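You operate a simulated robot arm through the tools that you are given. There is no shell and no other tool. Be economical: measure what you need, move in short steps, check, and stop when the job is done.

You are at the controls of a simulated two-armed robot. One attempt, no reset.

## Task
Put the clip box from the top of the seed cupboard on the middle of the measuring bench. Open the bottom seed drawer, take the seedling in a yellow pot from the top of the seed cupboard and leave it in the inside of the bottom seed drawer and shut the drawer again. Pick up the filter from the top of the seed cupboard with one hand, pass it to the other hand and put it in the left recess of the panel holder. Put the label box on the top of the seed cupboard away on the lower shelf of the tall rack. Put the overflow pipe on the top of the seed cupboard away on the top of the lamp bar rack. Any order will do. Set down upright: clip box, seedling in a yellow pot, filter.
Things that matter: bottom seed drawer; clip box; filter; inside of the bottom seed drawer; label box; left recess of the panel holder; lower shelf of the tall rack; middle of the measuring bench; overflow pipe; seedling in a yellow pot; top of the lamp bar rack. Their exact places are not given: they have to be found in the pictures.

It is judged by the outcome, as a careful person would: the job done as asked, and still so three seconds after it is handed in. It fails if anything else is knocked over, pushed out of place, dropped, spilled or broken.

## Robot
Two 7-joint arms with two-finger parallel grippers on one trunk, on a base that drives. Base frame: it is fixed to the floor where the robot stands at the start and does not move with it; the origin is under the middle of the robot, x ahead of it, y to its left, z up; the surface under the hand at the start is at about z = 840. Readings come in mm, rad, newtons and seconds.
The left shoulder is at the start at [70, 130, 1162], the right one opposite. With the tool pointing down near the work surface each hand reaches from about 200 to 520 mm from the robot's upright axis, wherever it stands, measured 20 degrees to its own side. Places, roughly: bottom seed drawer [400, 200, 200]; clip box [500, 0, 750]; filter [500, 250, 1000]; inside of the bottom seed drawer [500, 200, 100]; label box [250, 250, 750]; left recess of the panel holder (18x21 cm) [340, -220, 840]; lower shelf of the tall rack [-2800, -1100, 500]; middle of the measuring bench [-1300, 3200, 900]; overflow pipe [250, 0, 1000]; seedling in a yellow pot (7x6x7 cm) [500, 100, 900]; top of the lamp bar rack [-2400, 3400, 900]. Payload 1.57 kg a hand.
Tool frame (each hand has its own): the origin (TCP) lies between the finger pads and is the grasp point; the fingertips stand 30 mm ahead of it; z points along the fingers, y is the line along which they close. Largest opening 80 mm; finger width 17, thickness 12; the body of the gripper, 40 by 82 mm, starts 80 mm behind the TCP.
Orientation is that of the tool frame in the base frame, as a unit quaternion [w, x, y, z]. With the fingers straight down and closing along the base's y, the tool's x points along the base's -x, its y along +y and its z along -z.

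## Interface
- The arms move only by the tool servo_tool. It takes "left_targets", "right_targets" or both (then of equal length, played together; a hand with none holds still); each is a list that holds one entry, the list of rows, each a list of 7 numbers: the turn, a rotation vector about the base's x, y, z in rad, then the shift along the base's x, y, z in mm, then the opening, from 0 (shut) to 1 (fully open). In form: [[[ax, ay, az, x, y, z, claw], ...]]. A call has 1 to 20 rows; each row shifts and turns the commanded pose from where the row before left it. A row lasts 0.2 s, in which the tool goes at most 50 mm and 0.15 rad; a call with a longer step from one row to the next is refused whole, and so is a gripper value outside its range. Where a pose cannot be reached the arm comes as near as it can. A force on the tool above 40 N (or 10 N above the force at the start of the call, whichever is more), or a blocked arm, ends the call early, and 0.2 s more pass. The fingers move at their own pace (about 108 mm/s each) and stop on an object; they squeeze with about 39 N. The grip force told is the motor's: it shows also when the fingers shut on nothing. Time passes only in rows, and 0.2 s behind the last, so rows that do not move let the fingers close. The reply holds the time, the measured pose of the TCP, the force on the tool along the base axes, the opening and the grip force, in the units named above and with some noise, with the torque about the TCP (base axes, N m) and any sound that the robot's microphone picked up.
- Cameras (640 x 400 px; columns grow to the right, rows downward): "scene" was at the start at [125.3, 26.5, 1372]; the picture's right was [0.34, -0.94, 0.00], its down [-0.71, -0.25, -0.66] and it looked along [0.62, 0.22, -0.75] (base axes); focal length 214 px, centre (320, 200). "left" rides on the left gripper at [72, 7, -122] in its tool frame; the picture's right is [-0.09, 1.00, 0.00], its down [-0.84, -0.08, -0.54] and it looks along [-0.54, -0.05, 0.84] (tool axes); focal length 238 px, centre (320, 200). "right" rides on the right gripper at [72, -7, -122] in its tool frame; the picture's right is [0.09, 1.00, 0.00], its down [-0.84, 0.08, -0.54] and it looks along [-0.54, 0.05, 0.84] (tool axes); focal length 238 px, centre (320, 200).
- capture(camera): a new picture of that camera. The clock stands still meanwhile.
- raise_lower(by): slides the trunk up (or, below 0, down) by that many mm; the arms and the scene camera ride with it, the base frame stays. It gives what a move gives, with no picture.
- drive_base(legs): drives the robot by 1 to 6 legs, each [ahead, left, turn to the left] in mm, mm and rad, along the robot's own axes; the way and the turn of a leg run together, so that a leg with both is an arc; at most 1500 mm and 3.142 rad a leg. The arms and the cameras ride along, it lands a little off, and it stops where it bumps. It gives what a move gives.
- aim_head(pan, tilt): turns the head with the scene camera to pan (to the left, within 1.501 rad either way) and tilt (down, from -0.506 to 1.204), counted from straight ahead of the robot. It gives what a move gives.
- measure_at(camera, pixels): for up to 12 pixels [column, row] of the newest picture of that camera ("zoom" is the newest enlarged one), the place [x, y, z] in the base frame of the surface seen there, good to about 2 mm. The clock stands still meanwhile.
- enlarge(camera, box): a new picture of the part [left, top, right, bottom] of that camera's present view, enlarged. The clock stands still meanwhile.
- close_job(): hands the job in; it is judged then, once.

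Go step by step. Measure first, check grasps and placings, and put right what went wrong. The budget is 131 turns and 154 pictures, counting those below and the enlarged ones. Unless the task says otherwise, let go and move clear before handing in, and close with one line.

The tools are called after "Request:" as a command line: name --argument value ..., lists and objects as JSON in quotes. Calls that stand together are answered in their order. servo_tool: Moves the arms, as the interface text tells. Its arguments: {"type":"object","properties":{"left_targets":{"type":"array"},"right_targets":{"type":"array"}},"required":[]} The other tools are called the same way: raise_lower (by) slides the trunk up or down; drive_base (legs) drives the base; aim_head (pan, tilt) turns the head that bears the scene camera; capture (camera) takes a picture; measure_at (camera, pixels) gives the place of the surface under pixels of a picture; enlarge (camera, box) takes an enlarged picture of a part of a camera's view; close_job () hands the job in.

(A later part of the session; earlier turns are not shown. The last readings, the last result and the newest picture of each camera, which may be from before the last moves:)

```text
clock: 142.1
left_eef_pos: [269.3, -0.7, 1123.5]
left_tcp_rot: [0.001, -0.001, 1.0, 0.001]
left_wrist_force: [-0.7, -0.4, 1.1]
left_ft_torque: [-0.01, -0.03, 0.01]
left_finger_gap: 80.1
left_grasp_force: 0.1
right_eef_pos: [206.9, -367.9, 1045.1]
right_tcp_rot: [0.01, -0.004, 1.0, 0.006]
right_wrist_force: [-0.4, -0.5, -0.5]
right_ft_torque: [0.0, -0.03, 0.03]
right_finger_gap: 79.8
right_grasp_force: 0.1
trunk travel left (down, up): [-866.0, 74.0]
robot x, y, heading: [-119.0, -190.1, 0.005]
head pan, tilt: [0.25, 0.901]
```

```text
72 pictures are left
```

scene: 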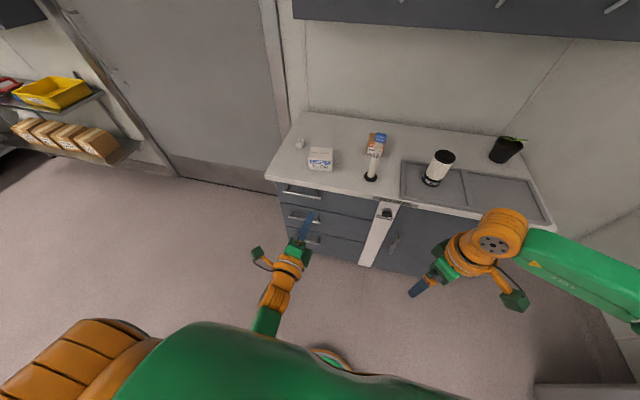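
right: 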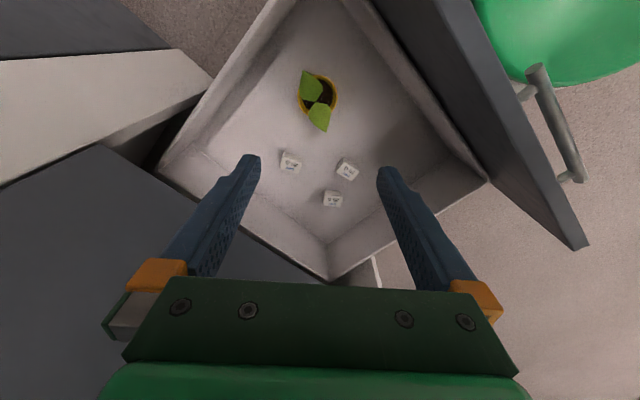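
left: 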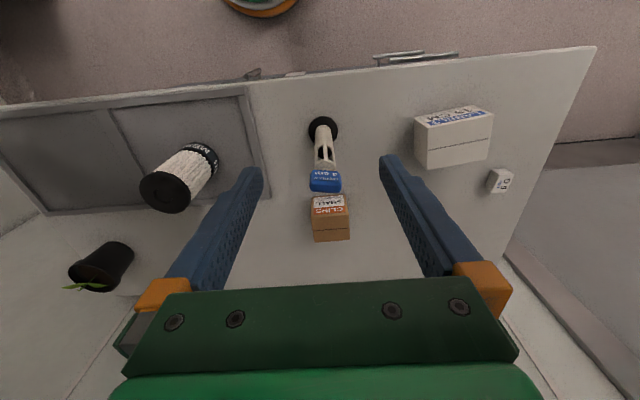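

Request:
enlarge --camera "left" --box '[260, 100, 400, 260]'

Request:
measure_at --camera "left" --pixels '[[325, 187], [325, 180], [312, 180], [338, 180], [325, 174], [323, 145], [323, 125], [332, 236], [314, 240], [349, 238], [330, 217], [313, 219]]'

```text
2.50 times, centred on (330, 180) of left
```

zoom: 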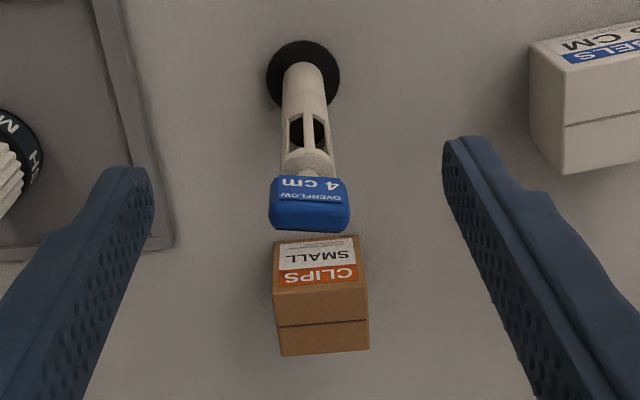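

```text
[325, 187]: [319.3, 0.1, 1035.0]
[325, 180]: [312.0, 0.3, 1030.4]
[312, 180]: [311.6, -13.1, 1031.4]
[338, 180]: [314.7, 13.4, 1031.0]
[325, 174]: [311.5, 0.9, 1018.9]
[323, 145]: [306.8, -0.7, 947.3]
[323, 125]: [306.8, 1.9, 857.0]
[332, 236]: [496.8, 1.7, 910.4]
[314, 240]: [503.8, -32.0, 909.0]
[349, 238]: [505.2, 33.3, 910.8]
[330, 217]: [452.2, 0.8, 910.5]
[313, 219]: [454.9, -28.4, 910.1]
```

Pipe axis ≈(320,0), cap z 1018–1036, about 30 wide. I move the left hand over it and down to z≈1022.

Request:
servo_tool --left_targets '[[[0, 0, 0, 25, 0, 0, 1], [0, 0, 0, 26, 1, 0, 1], [0, 0, 0, 0, 0, -25, 1], [0, 0, 0, 0, 0, -25, 1], [0, 0, 0, 0, 0, 0, 1]]]'

Request:
capture --camera "left"

```text
clock: 143.3
left_eef_pos: [323.2, -1.2, 1073.2]
left_tcp_rot: [0.001, -0.001, 1.0, 0.001]
left_wrist_force: [1.1, 0.5, 0.1]
left_ft_torque: [0.02, 0.0, 0.01]
left_finger_gap: 79.9
left_grasp_force: 0.1
right_eef_pos: [207.3, -367.0, 1044.2]
right_tcp_rot: [0.009, -0.005, 1.0, 0.007]
right_wrist_force: [-0.5, 0.5, -0.4]
right_ft_torque: [-0.02, -0.01, 0.0]
right_finger_gap: 80.0
right_grasp_force: 0.1
trunk travel left (down, up): [-866.0, 74.0]
robot x, y, heading: [-119.1, -188.4, 0.006]
head pan, tilt: [0.25, 0.901]
```

```text
70 pictures are left
```

left: 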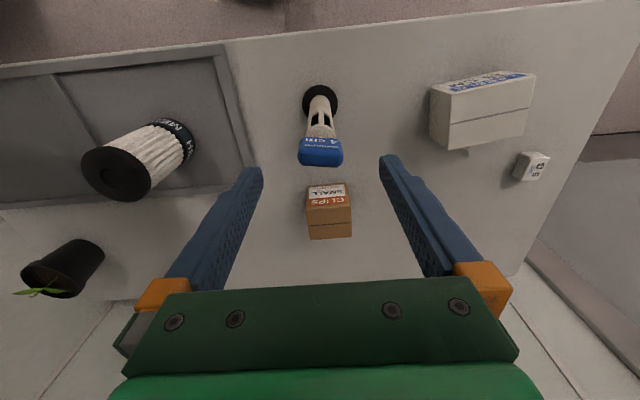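

Request:
measure_at --camera "left" --pixels '[[320, 160], [320, 153], [303, 155], [340, 155], [320, 164], [320, 142]]'

Request:
servo_tool --left_targets '[[[0, 0, 0, 0, 0, -17, 1], [0, 0, 0, 0, 0, -17, 1], [0, 0, 0, 0, 0, -17, 1], [0, 0, 0, 0, 0, 0, 1]]]'

Request:
capture --camera "left"

```text
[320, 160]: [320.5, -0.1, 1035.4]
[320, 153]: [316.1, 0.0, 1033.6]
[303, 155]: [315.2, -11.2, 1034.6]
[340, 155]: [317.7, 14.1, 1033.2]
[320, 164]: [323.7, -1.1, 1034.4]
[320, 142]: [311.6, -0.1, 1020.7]
```

```text
clock: 144.3
left_eef_pos: [322.8, -0.4, 1020.5]
left_tcp_rot: [0.001, -0.001, 1.0, 0.001]
left_wrist_force: [-0.2, -0.4, 0.0]
left_ft_torque: [-0.01, -0.02, -0.03]
left_finger_gap: 80.2
left_grasp_force: 0.0
right_eef_pos: [207.1, -367.3, 1044.5]
right_tcp_rot: [0.009, -0.004, 1.0, 0.008]
right_wrist_force: [0.7, -0.9, -0.7]
right_ft_torque: [0.03, 0.0, -0.01]
right_finger_gap: 80.1
right_grasp_force: 0.1
trunk travel left (down, up): [-866.0, 74.0]
robot x, y, heading: [-123.9, -190.5, 0.004]
head pan, tilt: [0.25, 0.901]
```

```text
69 pictures are left
```

left: 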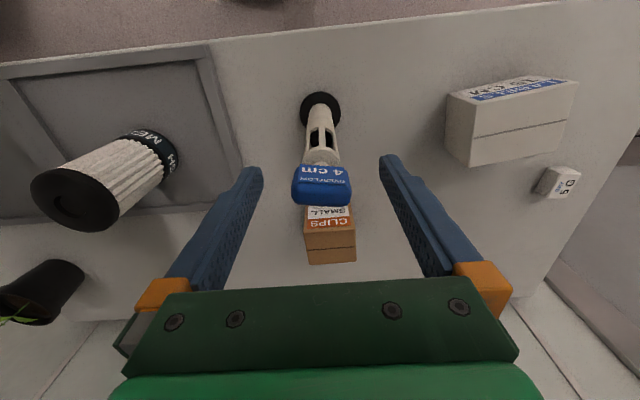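

Request:
servo_tool --left_targets '[[[0, 0, 0, -2, 0, 0, 0.6], [0, 0, 0, 0, 0, 0, 0.3], [0, 0, 0, 0, 0, 0, 0.1], [0, 0, 0, 0, 0, 0, 0], [0, 0, 0, 0, 0, 0, 0]]]'

Request:
capture --camera "left"

```text
clock: 145.5
left_eef_pos: [320.8, 0.5, 1022.0]
left_tcp_rot: [0.0, -0.001, 1.0, 0.0]
left_wrist_force: [0.6, 0.0, 0.1]
left_ft_torque: [-0.04, 0.03, -0.02]
left_finger_gap: 34.8
left_grasp_force: 38.5
right_eef_pos: [207.4, -366.9, 1045.5]
right_tcp_rot: [0.008, -0.005, 1.0, 0.007]
right_wrist_force: [-0.6, 0.1, 0.2]
right_ft_torque: [0.02, -0.03, 0.0]
right_finger_gap: 80.0
right_grasp_force: 0.1
trunk travel left (down, up): [-866.0, 74.0]
robot x, y, heading: [-121.1, -187.5, 0.002]
head pan, tilt: [0.25, 0.901]
```

```text
68 pictures are left
```

left: 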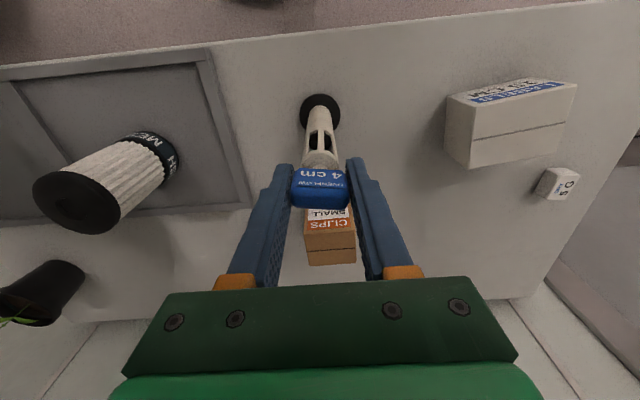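

Held (34.8 mm). I lift the pipe, back away, and drive round to bring the right hand to the clip box.

Request:
servo_tool --left_targets '[[[0, 0, 0, 0, 0, 15, 0], [0, 0, 0, 0, 0, 25, 0], [0, 0, 0, 0, 0, 25, 0], [0, 0, 0, 0, 0, 25, 0], [0, 0, 0, 0, 0, 25, 0], [0, 0, 0, 0, 0, 0, 0]]]'

Request:
drive_base --legs '[[-150, 0, 0]]'

Request:
servo_tool --left_targets '[[[0, 0, 0, -20, 15, 0, 0], [0, 0, 0, -20, 15, 0, 0], [0, 0, 0, -20, 15, 0, 0], [0, 0, 0, -20, 15, 0, 0], [0, 0, 0, 0, 0, 0, 0], [0, 0, 0, 0, 0, 0, 0]]]' --right_targets '[[[0, 0, 0, 20, 10, 0, 1], [0, 0, 0, 20, 10, 0, 1], [0, 0, 0, 20, 10, 0, 1], [0, 0, 0, 20, 10, 0, 1], [0, 0, 0, 20, 10, 0, 1], [0, 0, 0, 0, 0, 0, 1]]]'

Request:
drive_base --legs '[[0, 318, 0], [270, 0, 0]]'

Request:
capture --camera "right"

Request:
capture --camera "left"

```text
clock: 146.9
left_eef_pos: [322.5, 1.0, 1135.4]
left_tcp_rot: [0.001, 0.0, 1.0, 0.0]
left_wrist_force: [-0.2, -0.3, -1.1]
left_ft_torque: [-0.01, -0.02, -0.04]
left_finger_gap: 34.7
left_grasp_force: 38.4
right_eef_pos: [207.9, -367.1, 1044.4]
right_tcp_rot: [0.008, -0.004, 1.0, 0.006]
right_wrist_force: [0.1, -0.6, 0.1]
right_ft_torque: [0.02, 0.0, -0.01]
right_finger_gap: 80.1
right_grasp_force: 0.1
trunk travel left (down, up): [-866.0, 74.0]
robot x, y, heading: [-122.9, -185.9, 0.004]
head pan, tilt: [0.25, 0.901]
```

```text
clock: 148.3
left_eef_pos: [175.3, 0.5, 1132.8]
left_tcp_rot: [-0.001, -0.001, 1.0, 0.0]
left_wrist_force: [0.2, -0.7, -1.4]
left_ft_torque: [-0.02, 0.02, -0.02]
left_finger_gap: 34.6
left_grasp_force: 38.7
right_eef_pos: [61.2, -366.9, 1043.5]
right_tcp_rot: [0.008, -0.004, 1.0, 0.006]
right_wrist_force: [1.3, -0.3, -0.3]
right_ft_torque: [0.0, 0.03, 0.02]
right_finger_gap: 80.2
right_grasp_force: 0.1
trunk travel left (down, up): [-866.0, 74.0]
robot x, y, heading: [-271.4, -187.8, 0.002]
head pan, tilt: [0.25, 0.901]
```

```text
clock: 149.7
left_eef_pos: [91.7, 59.8, 1135.5]
left_tcp_rot: [0.002, -0.001, 1.0, 0.002]
left_wrist_force: [0.4, -0.2, -0.4]
left_ft_torque: [0.0, 0.01, 0.01]
left_finger_gap: 34.6
left_grasp_force: 38.6
right_eef_pos: [159.0, -318.2, 1042.8]
right_tcp_rot: [0.008, -0.004, 1.0, 0.007]
right_wrist_force: [0.6, -0.4, 0.0]
right_ft_torque: [-0.01, 0.01, -0.01]
right_finger_gap: 80.0
right_grasp_force: 0.1
trunk travel left (down, up): [-866.0, 74.0]
robot x, y, heading: [-271.7, -189.0, 0.001]
head pan, tilt: [0.25, 0.901]
```

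```text
clock: 153.3
left_eef_pos: [354.5, 374.5, 1137.3]
left_tcp_rot: [0.002, -0.001, 1.0, 0.001]
left_wrist_force: [-0.2, -0.1, -0.9]
left_ft_torque: [-0.01, 0.0, -0.01]
left_finger_gap: 34.5
left_grasp_force: 38.5
right_eef_pos: [420.0, -2.6, 1044.1]
right_tcp_rot: [0.01, -0.005, 1.0, 0.007]
right_wrist_force: [-0.4, -0.1, 0.7]
right_ft_torque: [0.03, -0.01, -0.02]
right_finger_gap: 79.9
right_grasp_force: 0.1
trunk travel left (down, up): [-866.0, 74.0]
robot x, y, heading: [-5.7, 122.3, 0.001]
head pan, tilt: [0.25, 0.901]
```

```text
67 pictures are left
```

right: 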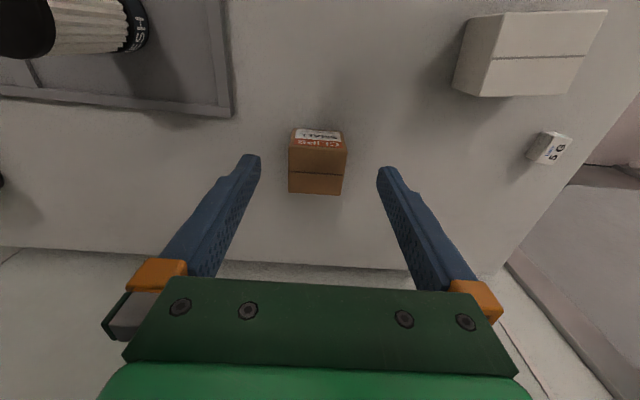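

```text
66 pictures are left
```

left: 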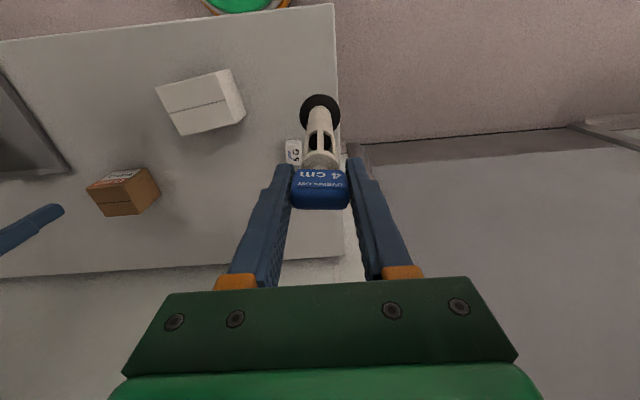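

Request:
measure_at --camera "right" --pixels '[[292, 190], [340, 192], [289, 152], [346, 154], [318, 172], [291, 172], [343, 174]]'

Request:
measure_at --camera "left" --pixels '[[155, 90], [230, 70], [245, 112], [180, 135], [215, 102], [160, 100], [228, 85]]'

```text
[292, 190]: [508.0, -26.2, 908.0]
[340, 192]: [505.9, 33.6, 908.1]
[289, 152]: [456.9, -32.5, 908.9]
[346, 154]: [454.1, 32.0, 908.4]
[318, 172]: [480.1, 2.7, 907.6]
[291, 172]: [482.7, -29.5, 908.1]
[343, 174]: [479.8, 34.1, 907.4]
```

```text
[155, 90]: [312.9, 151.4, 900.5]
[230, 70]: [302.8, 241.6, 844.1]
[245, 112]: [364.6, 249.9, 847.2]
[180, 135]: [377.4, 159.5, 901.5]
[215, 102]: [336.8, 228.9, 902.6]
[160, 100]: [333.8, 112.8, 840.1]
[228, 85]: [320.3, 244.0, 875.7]
```

Clip box centre (480,2), 64 wide. I move above it.

Request:
servo_tool --right_targets '[[[0, 0, 0, 20, 2, -20, 1], [0, 0, 0, 20, 2, -20, 1], [0, 0, 0, 20, 1, -20, 1], [0, 0, 0, 0, 0, -20, 1], [0, 0, 0, 0, 0, 0, 1]]]'

Request:
capture --camera "right"

```text
clock: 154.5
left_eef_pos: [357.3, 372.7, 1136.6]
left_tcp_rot: [0.001, -0.002, 1.0, 0.003]
left_wrist_force: [0.2, 0.1, -1.0]
left_ft_torque: [0.0, 0.01, 0.0]
left_finger_gap: 34.1
left_grasp_force: 39.6
right_eef_pos: [482.3, 2.4, 963.1]
right_tcp_rot: [0.009, -0.006, 1.0, 0.007]
right_wrist_force: [0.6, 0.3, -0.5]
right_ft_torque: [-0.01, -0.01, 0.01]
right_finger_gap: 79.8
right_grasp_force: 0.1
trunk travel left (down, up): [-866.0, 74.0]
robot x, y, heading: [-10.3, 124.9, 0.006]
head pan, tilt: [0.25, 0.901]
```

```text
65 pictures are left
```

right: 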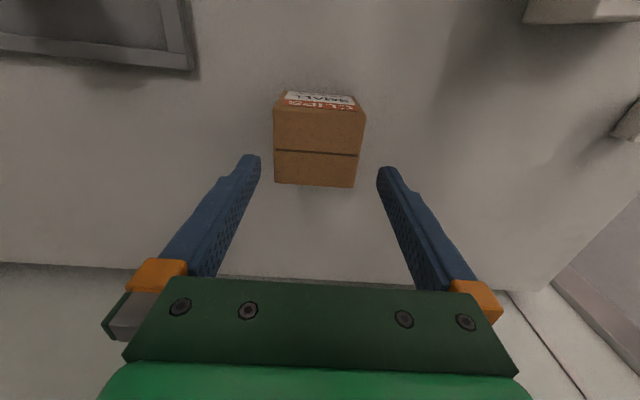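

Request:
servo_tool --right_targets '[[[0, 0, 0, 0, 0, -20, 1], [0, 0, 0, 0, 0, -20, 1], [0, 0, 0, 0, 0, -20, 1], [0, 0, 0, 0, 0, -18, 1], [0, 0, 0, 0, 0, 0, 0.6], [0, 0, 0, 0, 0, 0, 0.4], [0, 0, 0, 0, 0, 0, 0.4], [0, 0, 0, 0, 0, 0, 0.4]]]'

Request:
capture --camera "right"

```text
clock: 156.3
left_eef_pos: [356.6, 375.9, 1137.1]
left_tcp_rot: [0.0, -0.002, 1.0, 0.001]
left_wrist_force: [-0.5, 0.9, -1.2]
left_ft_torque: [-0.02, 0.01, 0.02]
left_finger_gap: 34.1
left_grasp_force: 38.7
right_eef_pos: [461.6, -2.8, 888.5]
right_tcp_rot: [0.01, -0.005, 1.0, 0.006]
right_wrist_force: [2.7, -0.4, 6.3]
right_ft_torque: [-0.26, -0.1, 0.12]
right_finger_gap: 67.8
right_grasp_force: 39.2
right hand out of reach, approached as far as the arm can: row 1, 2, 4
trunk travel left (down, up): [-866.0, 74.0]
robot x, y, heading: [-6.7, 129.2, 0.002]
head pan, tilt: [0.25, 0.901]
```

```text
64 pictures are left
```

right: 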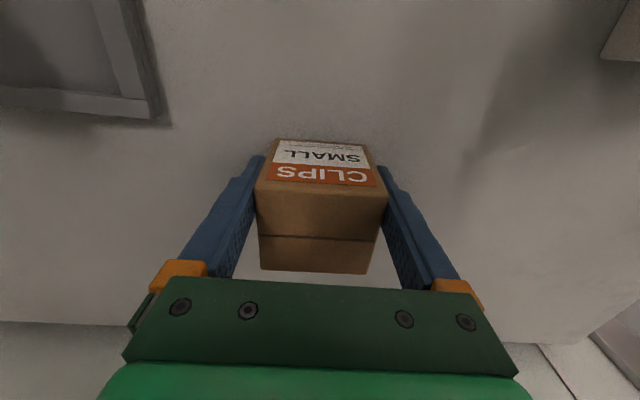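

It slid back to x 462 at the reach limit, gripping near the box's front edge. I reopen, drive forward 19, and grip again at the centre.

Request:
servo_tool --right_targets '[[[0, 0, 0, 0, 0, 0, 1], [0, 0, 0, 0, 0, 0, 1], [0, 0, 0, 0, 0, 0, 1]]]'

Request:
drive_base --legs '[[19, 3, 0]]'

Request:
capture --camera "right"

```text
clock: 157.1
left_eef_pos: [358.1, 374.3, 1136.3]
left_tcp_rot: [0.001, -0.001, 1.0, 0.001]
left_wrist_force: [0.0, 0.3, -1.1]
left_ft_torque: [0.0, 0.02, -0.01]
left_finger_gap: 34.0
left_grasp_force: 39.0
right_eef_pos: [461.9, -4.5, 886.6]
right_tcp_rot: [0.008, -0.005, 1.0, 0.006]
right_wrist_force: [0.6, 0.6, -0.7]
right_ft_torque: [-0.01, -0.03, 0.01]
right_finger_gap: 79.9
right_grasp_force: 0.0
trunk travel left (down, up): [-866.0, 74.0]
robot x, y, heading: [-8.5, 122.9, 0.01]
head pan, tilt: [0.25, 0.901]
```

```text
clock: 157.9
left_eef_pos: [371.2, 376.9, 1138.3]
left_tcp_rot: [0.003, -0.002, 1.0, 0.002]
left_wrist_force: [-0.8, 0.7, -0.3]
left_ft_torque: [0.03, -0.03, 0.0]
left_finger_gap: 33.9
left_grasp_force: 38.7
right_eef_pos: [477.9, -1.8, 890.4]
right_tcp_rot: [0.011, -0.006, 1.0, 0.008]
right_wrist_force: [0.1, 0.1, -0.5]
right_ft_torque: [0.0, -0.06, -0.01]
right_finger_gap: 80.1
right_grasp_force: 0.0
trunk travel left (down, up): [-866.0, 74.0]
robot x, y, heading: [14.3, 127.2, 0.006]
head pan, tilt: [0.25, 0.901]
```

```text
63 pictures are left
```

right: 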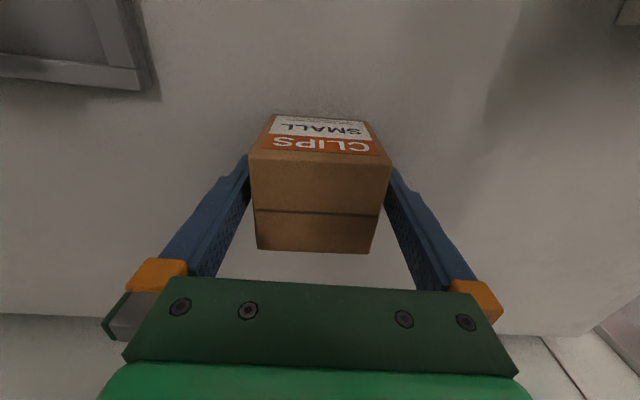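

Request:
servo_tool --right_targets '[[[0, 0, 0, 0, 0, 0, 0.6], [0, 0, 0, 0, 0, 0, 0.4], [0, 0, 0, 0, 0, 0, 0.4], [0, 0, 0, 0, 0, 0, 0.4]]]'

Request:
raise_lower --by 74

Request:
capture --camera "right"

Request:
capture --camera "left"

```text
clock: 158.9
left_eef_pos: [374.2, 377.6, 1135.0]
left_tcp_rot: [0.002, -0.001, 1.0, 0.001]
left_wrist_force: [-0.4, 0.1, -2.0]
left_ft_torque: [-0.03, 0.01, -0.01]
left_finger_gap: 34.1
left_grasp_force: 39.1
right_eef_pos: [481.0, -0.2, 888.6]
right_tcp_rot: [0.01, -0.006, 1.0, 0.006]
right_wrist_force: [2.0, -1.7, 10.7]
right_ft_torque: [-0.52, -0.07, 0.1]
right_finger_gap: 67.6
right_grasp_force: 38.8
trunk travel left (down, up): [-866.0, 74.0]
robot x, y, heading: [13.6, 129.6, 0.002]
head pan, tilt: [0.25, 0.901]
```

```text
clock: 160.0
left_eef_pos: [375.5, 377.5, 1209.7]
left_tcp_rot: [0.0, -0.002, 1.0, 0.001]
left_wrist_force: [-0.8, 0.6, -1.3]
left_ft_torque: [0.0, 0.01, -0.01]
left_finger_gap: 34.2
left_grasp_force: 39.4
right_eef_pos: [480.8, -0.7, 961.4]
right_tcp_rot: [0.009, -0.005, 1.0, 0.006]
right_wrist_force: [-0.4, 0.4, -0.4]
right_ft_torque: [-0.02, -0.03, 0.03]
right_finger_gap: 67.3
right_grasp_force: 39.2
trunk travel left (down, up): [-940.0, 0.0]
robot x, y, heading: [11.8, 124.6, 0.005]
head pan, tilt: [0.25, 0.901]
```

```text
62 pictures are left
```

right: 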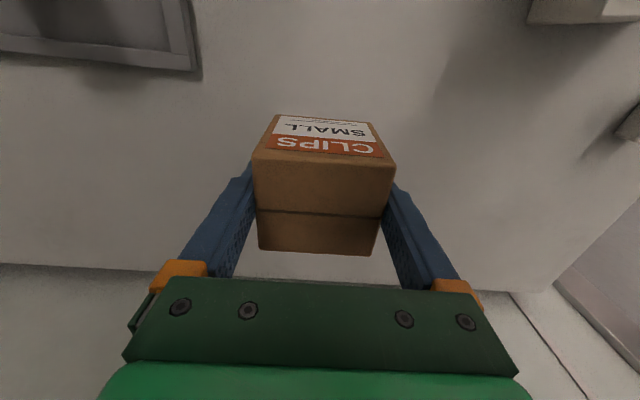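

```text
61 pictures are left
```

left: 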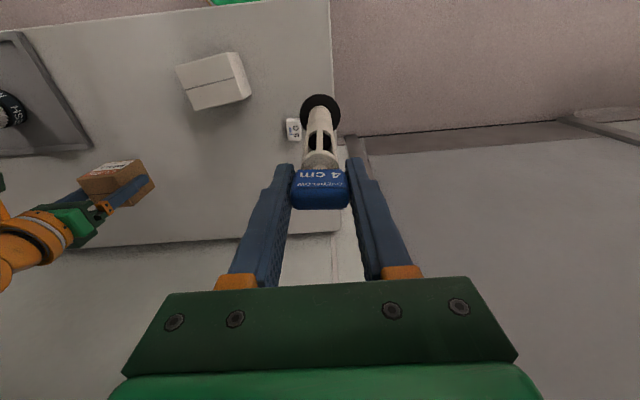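

Both are held. I back off to open floor, tuck the right hand, and look left.

Request:
drive_base --legs '[[-560, 0, 0]]'

Request:
servo_tool --right_targets '[[[0, 0, 0, -20, -10, 30, 0.4], [0, 0, 0, -20, -10, 30, 0.4], [0, 0, 0, -20, -10, 30, 0.4], [0, 0, 0, -20, -10, 30, 0.4], [0, 0, 0, -20, -10, 30, 0.4], [0, 0, 0, 0, 0, 0, 0.4]]]'

Request:
aim_head --pan 1.4 --tilt 0.45

Request:
capture --camera "scene"

```text
clock: 163.3
left_eef_pos: [-190.2, 375.5, 1209.1]
left_tcp_rot: [0.0, -0.004, 1.0, 0.0]
left_wrist_force: [0.1, -0.2, -0.5]
left_ft_torque: [-0.02, 0.01, -0.02]
left_finger_gap: 33.7
left_grasp_force: 38.8
right_eef_pos: [-84.5, -2.3, 960.5]
right_tcp_rot: [0.008, -0.007, 1.0, 0.007]
right_wrist_force: [-0.6, -0.6, -1.5]
right_ft_torque: [0.0, -0.01, -0.01]
right_finger_gap: 67.2
right_grasp_force: 38.7
trunk travel left (down, up): [-940.0, 0.0]
robot x, y, heading: [-554.0, 125.5, 0.002]
head pan, tilt: [0.25, 0.901]
```

```text
clock: 164.7
left_eef_pos: [-191.6, 375.8, 1210.0]
left_tcp_rot: [0.001, -0.004, 1.0, 0.002]
left_wrist_force: [-0.1, 0.3, -0.6]
left_ft_torque: [-0.04, 0.01, 0.01]
left_finger_gap: 33.8
left_grasp_force: 39.0
right_eef_pos: [-188.1, -52.0, 1113.3]
right_tcp_rot: [0.009, -0.007, 1.0, 0.007]
right_wrist_force: [0.0, -0.7, -1.1]
right_ft_torque: [0.01, 0.02, 0.01]
right_finger_gap: 67.4
right_grasp_force: 38.6
trunk travel left (down, up): [-940.0, 0.0]
robot x, y, heading: [-559.2, 121.8, 0.009]
head pan, tilt: [0.25, 0.901]
```

```text
clock: 166.0
left_eef_pos: [-192.3, 374.5, 1210.0]
left_tcp_rot: [0.002, -0.003, 1.0, 0.0]
left_wrist_force: [-0.6, 0.0, -2.2]
left_ft_torque: [-0.01, 0.02, 0.01]
left_finger_gap: 33.6
left_grasp_force: 39.1
right_eef_pos: [-186.4, -51.4, 1111.1]
right_tcp_rot: [0.009, -0.007, 1.0, 0.006]
right_wrist_force: [-0.2, 0.0, -1.5]
right_ft_torque: [-0.05, 0.0, 0.01]
right_finger_gap: 67.5
right_grasp_force: 39.4
trunk travel left (down, up): [-940.0, 0.0]
robot x, y, heading: [-552.8, 124.0, 0.01]
head pan, tilt: [1.4, 0.45]
```

```text
60 pictures are left
```

scene: 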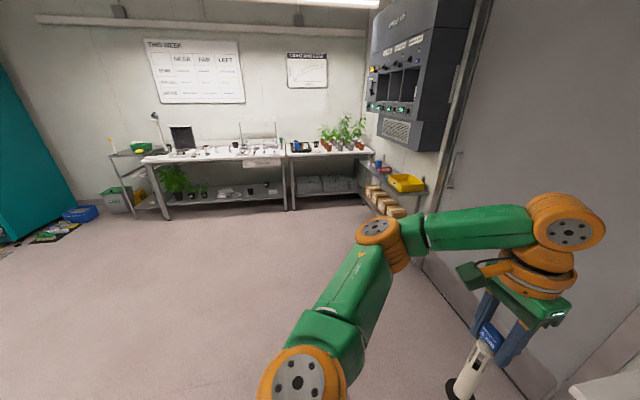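

The way to the benches is open floor. I measure the bench and rack.

Request:
measure_at --camera "scene" --pixels '[[145, 163], [210, 152], [284, 153], [230, 158], [125, 155], [150, 150], [372, 152], [330, 155], [410, 182], [60, 215], [165, 215], [285, 208]]'

Request:
enlarge --camera "scene" --box '[90, 100, 300, 230]'

```text
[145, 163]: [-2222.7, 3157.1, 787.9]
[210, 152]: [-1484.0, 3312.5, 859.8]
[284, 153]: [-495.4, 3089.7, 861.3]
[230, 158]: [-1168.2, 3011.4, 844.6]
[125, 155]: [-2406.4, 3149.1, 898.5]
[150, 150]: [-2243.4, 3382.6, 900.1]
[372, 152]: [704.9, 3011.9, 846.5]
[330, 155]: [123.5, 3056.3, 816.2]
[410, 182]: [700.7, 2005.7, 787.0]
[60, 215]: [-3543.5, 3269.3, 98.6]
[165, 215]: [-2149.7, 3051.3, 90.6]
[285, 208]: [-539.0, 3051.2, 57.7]
```

```text
3.05 times, centred on (195, 165) of scene
```

zoom: 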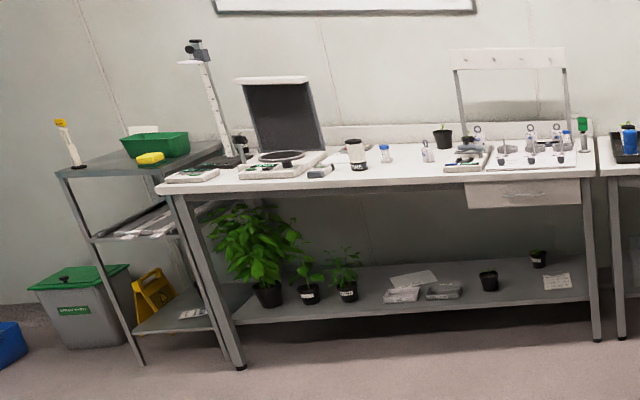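

The bench front is at y≈3010, z≈860; the lamp rack top is at z≈900, x≈-2400. I turn left and drive up toward the bench's middle.

Request:
drive_base --legs '[[0, 0, 1.5708], [1300, 440, 0], [1000, 440, 0]]'

Request:
aim_head --pan 0.0 --tilt 0.6

Request:
capture --camera "scene"

```text
clock: 181.9
left_eef_pos: [-1702.4, 2768.7, 1209.5]
left_tcp_rot: [0.001, 0.713, -0.701, -0.002]
left_wrist_force: [0.6, -0.7, -0.9]
left_ft_torque: [0.02, 0.0, 0.01]
left_finger_gap: 33.4
left_grasp_force: 39.0
right_eef_pos: [-1275.8, 2780.1, 1111.5]
right_tcp_rot: [-0.002, 0.716, -0.698, -0.012]
right_wrist_force: [0.0, 0.5, -1.6]
right_ft_torque: [0.0, -0.01, -0.01]
right_finger_gap: 67.4
right_grasp_force: 38.9
trunk travel left (down, up): [-940.0, 0.0]
robot x, y, heading: [-1445.4, 2408.3, 1.597]
head pan, tilt: [1.4, 0.45]
```

```text
clock: 183.4
left_eef_pos: [-1701.9, 2770.2, 1210.1]
left_tcp_rot: [0.0, 0.714, -0.7, -0.001]
left_wrist_force: [1.2, -0.7, -1.7]
left_ft_torque: [-0.04, 0.01, 0.04]
left_finger_gap: 33.4
left_grasp_force: 38.6
right_eef_pos: [-1276.9, 2782.5, 1112.6]
right_tcp_rot: [-0.003, 0.716, -0.698, -0.01]
right_wrist_force: [0.1, -0.4, -1.1]
right_ft_torque: [0.03, -0.02, 0.01]
right_finger_gap: 67.6
right_grasp_force: 39.1
trunk travel left (down, up): [-940.0, 0.0]
robot x, y, heading: [-1448.3, 2410.9, 1.591]
head pan, tilt: [0.0, 0.6]
```

```text
58 pictures are left
```

scene: 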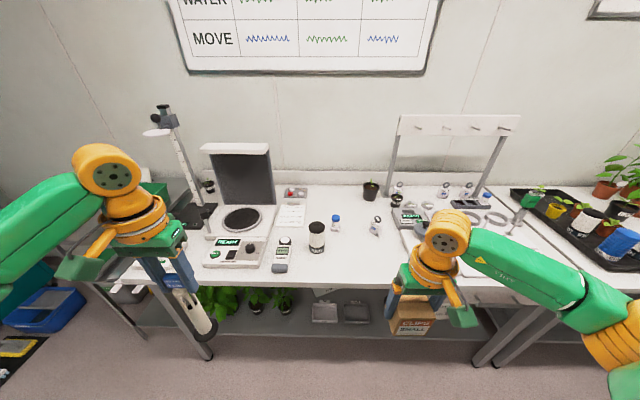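

Request:
enlarge --camera "scene" --box '[240, 170, 460, 310]'

Request:
measure_at --camera "scene" --pixels '[[350, 265], [350, 286], [340, 245], [370, 250], [317, 250], [282, 265], [376, 234], [336, 230], [400, 250], [125, 280], [300, 280], [400, 292]]'

```text
2.86 times, centred on (350, 240) of scene
```

zoom: 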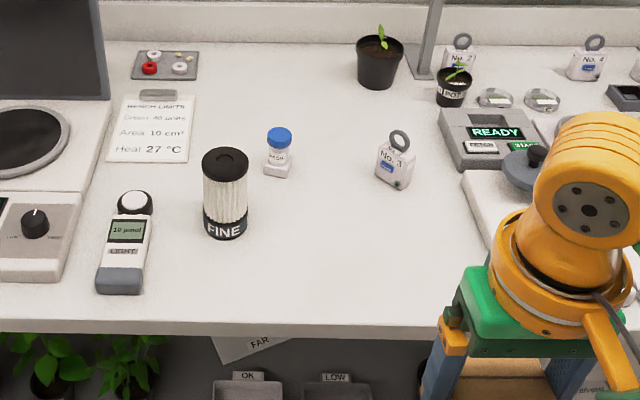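

```text
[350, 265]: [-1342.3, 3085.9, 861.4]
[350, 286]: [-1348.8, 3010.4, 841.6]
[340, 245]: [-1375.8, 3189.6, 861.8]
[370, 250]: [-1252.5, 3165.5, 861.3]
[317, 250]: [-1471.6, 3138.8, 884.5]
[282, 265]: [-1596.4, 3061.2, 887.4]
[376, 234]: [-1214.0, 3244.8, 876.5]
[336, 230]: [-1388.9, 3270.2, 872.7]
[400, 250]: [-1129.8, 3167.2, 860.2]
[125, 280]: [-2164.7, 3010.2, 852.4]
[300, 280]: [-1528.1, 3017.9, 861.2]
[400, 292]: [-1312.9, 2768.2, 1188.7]
```

The free middle spot is about (-1300,3160), surface z 861. I draw the pipe hand back, then drive up.

Request:
servo_tool --left_targets '[[[0, 0, 0, 0, -28, 0, 0], [0, 0, 0, 0, -28, 0, 0], [0, 0, 0, 0, -28, 0, 0], [0, 0, 0, 0, -28, 0, 0], [0, 0, 0, 0, 0, 0, 0]]]'

Request:
drive_base --legs '[[325, 14, -0.02]]'

Request:
capture --camera "scene"

Request:
capture --camera "right"

```text
clock: 184.6
left_eef_pos: [-1703.2, 2657.1, 1208.8]
left_tcp_rot: [0.0, 0.714, -0.7, 0.0]
left_wrist_force: [-0.7, 0.2, -1.3]
left_ft_torque: [0.01, 0.01, 0.0]
left_finger_gap: 33.5
left_grasp_force: 38.9
right_eef_pos: [-1274.8, 2781.3, 1110.8]
right_tcp_rot: [-0.002, 0.716, -0.698, -0.01]
right_wrist_force: [-0.3, 0.0, -1.0]
right_ft_torque: [0.0, 0.01, 0.0]
right_finger_gap: 67.2
right_grasp_force: 38.8
trunk travel left (down, up): [-940.0, 0.0]
robot x, y, heading: [-1446.9, 2406.8, 1.592]
head pan, tilt: [0.0, 0.6]
```

```text
clock: 186.8
left_eef_pos: [-1713.8, 2983.2, 1210.6]
left_tcp_rot: [0.0, -0.706, 0.708, 0.002]
left_wrist_force: [-0.6, 0.0, -1.5]
left_ft_torque: [0.02, -0.01, -0.02]
left_finger_gap: 33.1
left_grasp_force: 39.4
right_eef_pos: [-1285.4, 3098.6, 1112.1]
right_tcp_rot: [-0.003, 0.709, -0.705, -0.011]
right_wrist_force: [0.2, 0.6, -1.3]
right_ft_torque: [0.02, 0.02, 0.01]
right_finger_gap: 67.2
right_grasp_force: 38.9
trunk travel left (down, up): [-940.0, 0.0]
robot x, y, heading: [-1461.8, 2729.1, 1.57]
head pan, tilt: [0.0, 0.6]
```

```text
56 pictures are left
```

scene: 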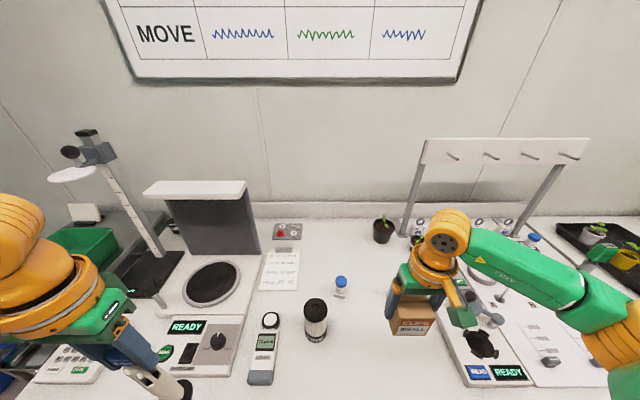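

```text
55 pictures are left
```

right: 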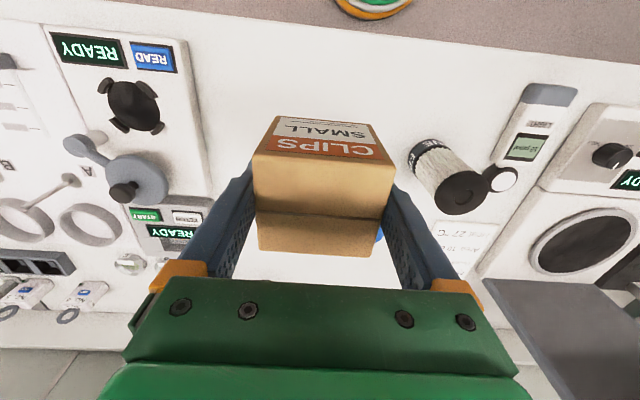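

Request:
servo_tool --right_targets '[[[0, 0, 0, -10, 25, -10, 0.4], [0, 0, 0, -10, 25, -10, 0.4], [0, 0, 0, 0, 0, -25, 0.4], [0, 0, 0, 0, 0, -25, 0.4], [0, 0, 0, 0, 0, -25, 0.4], [0, 0, 0, 0, 0, -25, 0.4], [0, 0, 0, 0, 0, -25, 0.4], [0, 0, 0, 0, 0, -25, 0.4], [0, 0, 0, 0, 0, 0, 0.4]]]'

Request:
capture --camera "scene"

Request:
capture --camera "left"

```text
clock: 188.8
left_eef_pos: [-1713.5, 2987.0, 1210.9]
left_tcp_rot: [0.001, -0.706, 0.708, 0.001]
left_wrist_force: [-0.5, -0.1, -1.9]
left_ft_torque: [-0.02, 0.02, -0.02]
left_finger_gap: 33.2
left_grasp_force: 39.3
right_eef_pos: [-1303.4, 3150.0, 942.3]
right_tcp_rot: [-0.002, 0.709, -0.705, -0.01]
right_wrist_force: [-0.2, -0.5, -1.1]
right_ft_torque: [0.0, -0.01, 0.02]
right_finger_gap: 67.3
right_grasp_force: 38.9
trunk travel left (down, up): [-940.0, 0.0]
robot x, y, heading: [-1462.1, 2733.8, 1.574]
head pan, tilt: [0.0, 0.6]
```

```text
54 pictures are left
```

scene: 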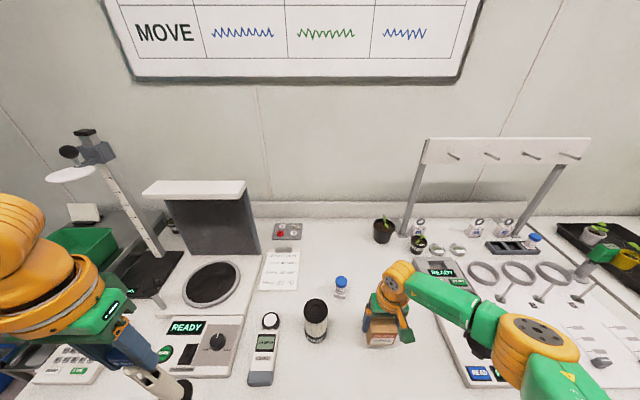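

```text
53 pictures are left
```

left: 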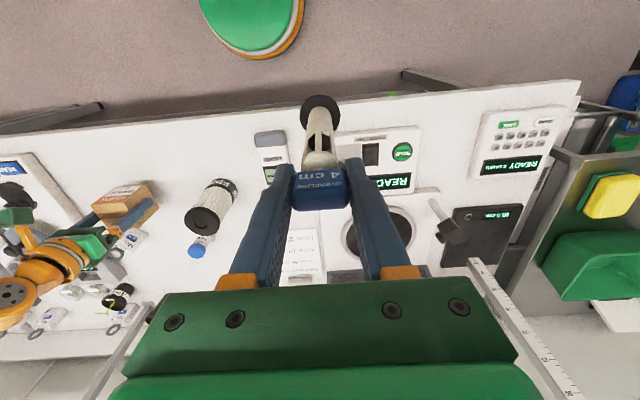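

Now lower the clip box to contact.

Request:
servo_tool --right_targets '[[[0, 0, 0, 0, 0, -12, 0.4], [0, 0, 0, 0, 0, -10, 0.4], [0, 0, 0, 0, 0, -4, 0.4], [0, 0, 0, 0, 0, -2, 0.4], [0, 0, 0, 0, 0, -2, 0.4], [0, 0, 0, 0, 0, 0, 0.4]]]'

```text
clock: 190.2
left_eef_pos: [-1714.9, 2986.6, 1211.5]
left_tcp_rot: [0.0, -0.707, 0.708, 0.002]
left_wrist_force: [0.4, -0.7, -1.4]
left_ft_torque: [0.02, -0.02, 0.0]
left_finger_gap: 33.6
left_grasp_force: 38.5
right_eef_pos: [-1303.9, 3151.7, 911.4]
right_tcp_rot: [-0.001, 0.709, -0.705, -0.011]
right_wrist_force: [0.3, 1.3, -1.6]
right_ft_torque: [0.01, 0.0, 0.0]
right_finger_gap: 67.3
right_grasp_force: 39.5
trunk travel left (down, up): [-940.0, 0.0]
robot x, y, heading: [-1460.6, 2734.0, 1.568]
head pan, tilt: [0.0, 0.6]
```

Request:
servo_tool --right_targets '[[[0, 0, 0, 0, 0, -2, 0.4], [0, 0, 0, 0, 0, -2, 0.4], [0, 0, 0, 0, 0, 0, 0.4]]]'

```text
clock: 190.9
left_eef_pos: [-1714.4, 2986.0, 1209.5]
left_tcp_rot: [0.0, -0.707, 0.708, 0.002]
left_wrist_force: [0.3, 0.9, 0.1]
left_ft_torque: [0.01, 0.0, 0.0]
left_finger_gap: 33.4
left_grasp_force: 38.7
right_eef_pos: [-1303.3, 3151.5, 908.8]
right_tcp_rot: [-0.002, 0.709, -0.705, -0.011]
right_wrist_force: [0.4, 0.9, 2.8]
right_ft_torque: [0.18, -0.16, 0.03]
right_finger_gap: 67.4
right_grasp_force: 38.7
trunk travel left (down, up): [-940.0, 0.0]
robot x, y, heading: [-1462.4, 2730.6, 1.567]
head pan, tilt: [0.0, 0.6]
```

Touching (force turned upward). I open and rise.

Request:
servo_tool --right_targets '[[[0, 0, 0, 0, 0, -0.5, 0.4], [0, 0, 0, 0, 0, 0, 0.6], [0, 0, 0, 0, 0, 0, 1], [0, 0, 0, 0, 0, 0, 1], [0, 0, 0, 0, 0, 25, 1], [0, 0, 0, 0, 0, 35, 1], [0, 0, 0, 0, 0, 35, 1], [0, 0, 0, 0, 0, 35, 1], [0, 0, 0, 0, -20, 35, 1], [0, 0, 0, 0, -20, 25, 1], [0, 0, 0, 0, 0, 0, 1]]]'

Request:
capture --camera "right"

Request:
drive_base --legs '[[-330, 0, 0]]'

Request:
aim_head --pan 0.9 --tilt 0.5

Request:
capture --camera "scene"

```text
clock: 193.3
left_eef_pos: [-1713.8, 2986.2, 1209.8]
left_tcp_rot: [0.0, -0.707, 0.708, 0.0]
left_wrist_force: [0.0, -0.6, -1.0]
left_ft_torque: [0.0, 0.0, -0.01]
left_finger_gap: 33.3
left_grasp_force: 39.3
right_eef_pos: [-1306.6, 3111.8, 1097.0]
right_tcp_rot: [-0.002, 0.709, -0.705, -0.011]
right_wrist_force: [0.0, 0.2, 0.0]
right_ft_torque: [-0.03, -0.01, -0.01]
right_finger_gap: 80.2
right_grasp_force: 0.1
trunk travel left (down, up): [-940.0, 0.0]
robot x, y, heading: [-1461.2, 2734.5, 1.574]
head pan, tilt: [0.0, 0.6]
```

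```text
52 pictures are left
```

right: 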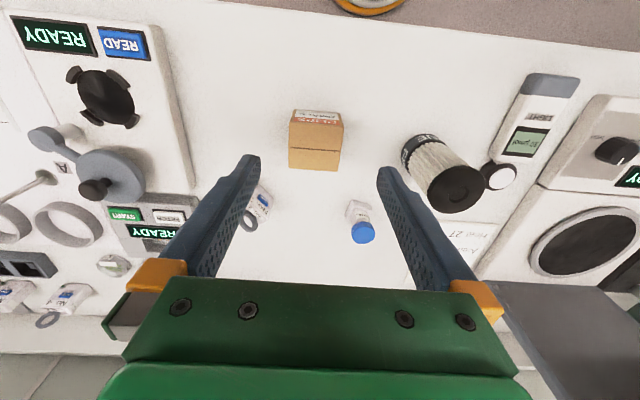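

```text
clock: 195.5
left_eef_pos: [-1714.4, 2661.6, 1210.6]
left_tcp_rot: [-0.001, -0.706, 0.708, 0.001]
left_wrist_force: [0.3, 0.3, -1.0]
left_ft_torque: [-0.06, -0.02, 0.04]
left_finger_gap: 33.3
left_grasp_force: 38.9
right_eef_pos: [-1305.3, 2785.5, 1096.3]
right_tcp_rot: [-0.001, 0.708, -0.706, -0.01]
right_wrist_force: [0.0, 0.2, 0.0]
right_ft_torque: [0.0, -0.02, -0.01]
right_finger_gap: 79.8
right_grasp_force: 0.1
trunk travel left (down, up): [-940.0, 0.0]
robot x, y, heading: [-1465.6, 2406.4, 1.571]
head pan, tilt: [0.0, 0.6]
```

```text
clock: 196.7
left_eef_pos: [-1714.5, 2659.3, 1210.1]
left_tcp_rot: [0.0, -0.706, 0.708, 0.001]
left_wrist_force: [0.2, 0.3, -0.7]
left_ft_torque: [-0.02, -0.02, 0.04]
left_finger_gap: 33.4
left_grasp_force: 39.3
right_eef_pos: [-1305.0, 2784.0, 1098.0]
right_tcp_rot: [-0.002, 0.708, -0.706, -0.01]
right_wrist_force: [0.0, 0.4, 0.5]
right_ft_torque: [0.01, -0.01, 0.0]
right_finger_gap: 80.2
right_grasp_force: 0.0
trunk travel left (down, up): [-940.0, 0.0]
robot x, y, heading: [-1465.4, 2402.9, 1.566]
head pan, tilt: [0.901, 0.499]
```

```text
51 pictures are left
```

scene: 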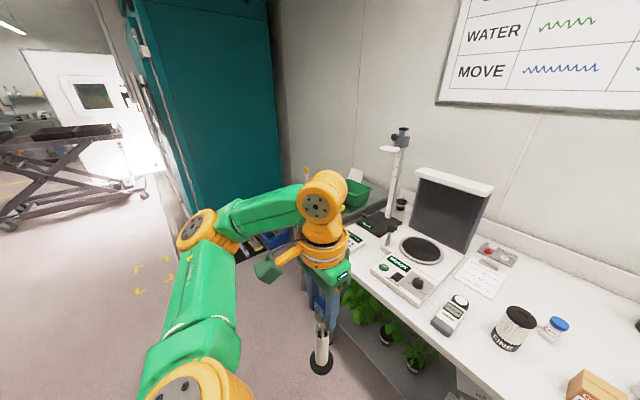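

Clip box stands well on the bench. I drive left toward the lamp rack and look at its top.

Request:
drive_base --legs '[[0, 640, 0]]'

Request:
aim_head --pan 0.1 --tilt 0.6

Request:
capture --camera "scene"

Request:
capture --camera "left"

```text
clock: 200.3
left_eef_pos: [-2349.9, 2664.6, 1210.5]
left_tcp_rot: [0.0, -0.703, 0.711, 0.002]
left_wrist_force: [0.5, 0.0, 0.3]
left_ft_torque: [0.0, 0.02, -0.02]
left_finger_gap: 33.2
left_grasp_force: 39.3
right_eef_pos: [-1941.8, 2785.1, 1097.1]
right_tcp_rot: [0.001, -0.706, 0.708, 0.011]
right_wrist_force: [-0.3, 0.7, 0.1]
right_ft_torque: [-0.02, -0.01, -0.01]
right_finger_gap: 80.1
right_grasp_force: 0.2
trunk travel left (down, up): [-940.0, 0.0]
robot x, y, heading: [-2103.5, 2408.4, 1.564]
head pan, tilt: [0.901, 0.499]
```

```text
clock: 201.4
left_eef_pos: [-2351.3, 2664.5, 1211.9]
left_tcp_rot: [0.0, -0.703, 0.711, 0.001]
left_wrist_force: [0.7, 1.5, -1.2]
left_ft_torque: [0.0, 0.01, 0.03]
left_finger_gap: 33.4
left_grasp_force: 39.2
right_eef_pos: [-1942.1, 2786.1, 1097.1]
right_tcp_rot: [0.002, -0.705, 0.709, 0.012]
right_wrist_force: [0.2, 0.1, 0.8]
right_ft_torque: [0.0, -0.01, 0.0]
right_finger_gap: 79.6
right_grasp_force: 0.1
trunk travel left (down, up): [-940.0, 0.0]
robot x, y, heading: [-2104.5, 2409.5, 1.561]
head pan, tilt: [0.099, 0.6]
```

```text
50 pictures are left
```

scene: 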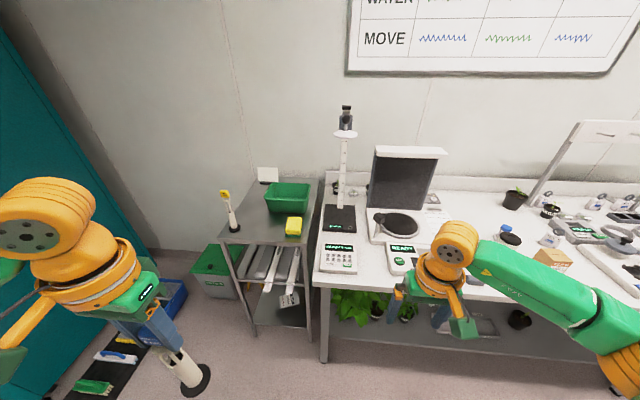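

```text
49 pictures are left
```

left: 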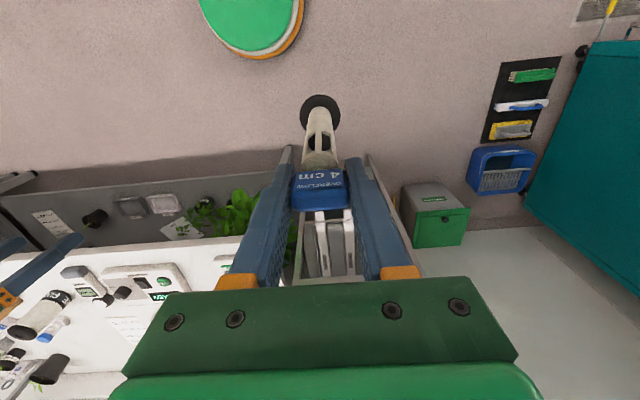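

Request:
measure_at --camera "scene" --pixels '[[260, 228], [245, 238], [300, 242], [265, 240], [232, 228], [288, 230], [270, 205], [250, 215], [310, 215], [225, 240], [245, 200], [255, 244]]'

Request:
enlarge --camera "scene" --box '[190, 160, 350, 260]'

```text
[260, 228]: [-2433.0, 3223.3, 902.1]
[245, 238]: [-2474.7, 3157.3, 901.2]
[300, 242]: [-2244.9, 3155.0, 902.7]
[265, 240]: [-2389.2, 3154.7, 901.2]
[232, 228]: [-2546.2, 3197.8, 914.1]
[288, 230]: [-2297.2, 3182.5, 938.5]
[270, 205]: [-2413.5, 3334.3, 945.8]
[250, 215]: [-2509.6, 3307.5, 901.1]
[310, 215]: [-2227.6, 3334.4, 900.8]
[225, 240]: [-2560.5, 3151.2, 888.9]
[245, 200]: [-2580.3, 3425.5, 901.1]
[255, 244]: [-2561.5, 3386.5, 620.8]
```

```text
4.00 times, centred on (270, 210) of scene
```

zoom: 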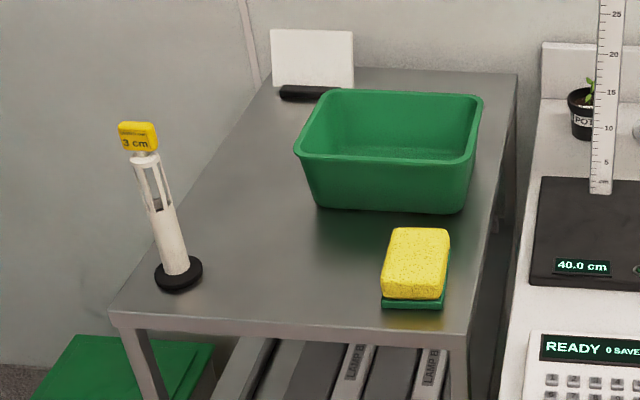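

The free spot is ≈(-2430,3195) between the yellow-cap pipe and the sponge. I tuck the right hand back and check the tall ruler's position before approaching.

Request:
measure_at --camera "scene" --pixels '[[343, 180], [346, 115], [340, 200], [385, 175], [340, 255]]'

Request:
servo_tool --right_targets '[[[0, 0, 0, 0, -28, 0, 1], [0, 0, 0, 0, -28, 0, 1], [0, 0, 0, 0, -28, 0, 1], [0, 0, 0, 0, -28, 0, 1], [0, 0, 0, 0, 0, 0, 1]]]'

Request:
drive_base --legs '[[0, 135, 0], [300, 0, 0]]'

Request:
capture --camera "scene"

Request:
capture --camera "left"

```text
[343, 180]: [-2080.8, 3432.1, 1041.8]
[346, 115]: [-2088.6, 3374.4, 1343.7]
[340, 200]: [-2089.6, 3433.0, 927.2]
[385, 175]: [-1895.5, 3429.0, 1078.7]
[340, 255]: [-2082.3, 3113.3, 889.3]
```

```text
clock: 202.6
left_eef_pos: [-2351.8, 2664.0, 1210.4]
left_tcp_rot: [0.001, -0.704, 0.711, 0.001]
left_wrist_force: [0.0, 0.4, -1.3]
left_ft_torque: [-0.03, -0.02, -0.01]
left_finger_gap: 33.3
left_grasp_force: 38.8
right_eef_pos: [-1944.9, 2673.2, 1098.5]
right_tcp_rot: [0.002, -0.706, 0.708, 0.01]
right_wrist_force: [0.0, -0.2, 0.0]
right_ft_torque: [0.01, 0.02, -0.05]
right_finger_gap: 80.1
right_grasp_force: 0.1
trunk travel left (down, up): [-940.0, 0.0]
robot x, y, heading: [-2103.2, 2408.8, 1.563]
head pan, tilt: [0.099, 0.6]
```

```text
clock: 205.6
left_eef_pos: [-2486.2, 2960.1, 1211.2]
left_tcp_rot: [0.001, -0.702, 0.712, 0.002]
left_wrist_force: [-0.5, 0.4, -1.1]
left_ft_torque: [-0.01, -0.02, 0.02]
left_finger_gap: 33.3
left_grasp_force: 39.6
right_eef_pos: [-2078.3, 2968.0, 1099.3]
right_tcp_rot: [0.003, -0.705, 0.709, 0.012]
right_wrist_force: [-0.5, -0.8, -0.7]
right_ft_torque: [-0.01, 0.02, -0.02]
right_finger_gap: 80.2
right_grasp_force: 0.0
trunk travel left (down, up): [-940.0, 0.0]
robot x, y, heading: [-2238.1, 2705.9, 1.558]
head pan, tilt: [0.099, 0.6]
```

```text
47 pictures are left
```

scene: 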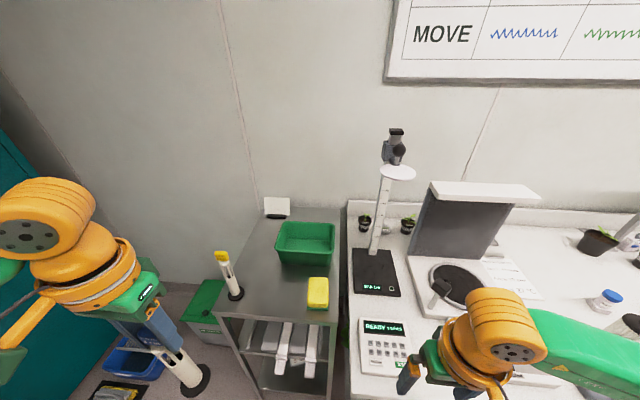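

```text
46 pictures are left
```

left: 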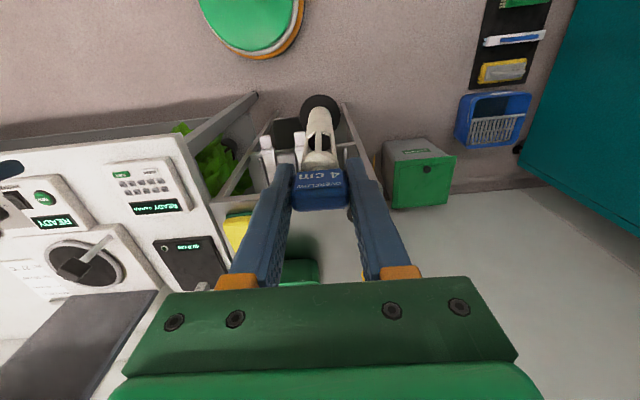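

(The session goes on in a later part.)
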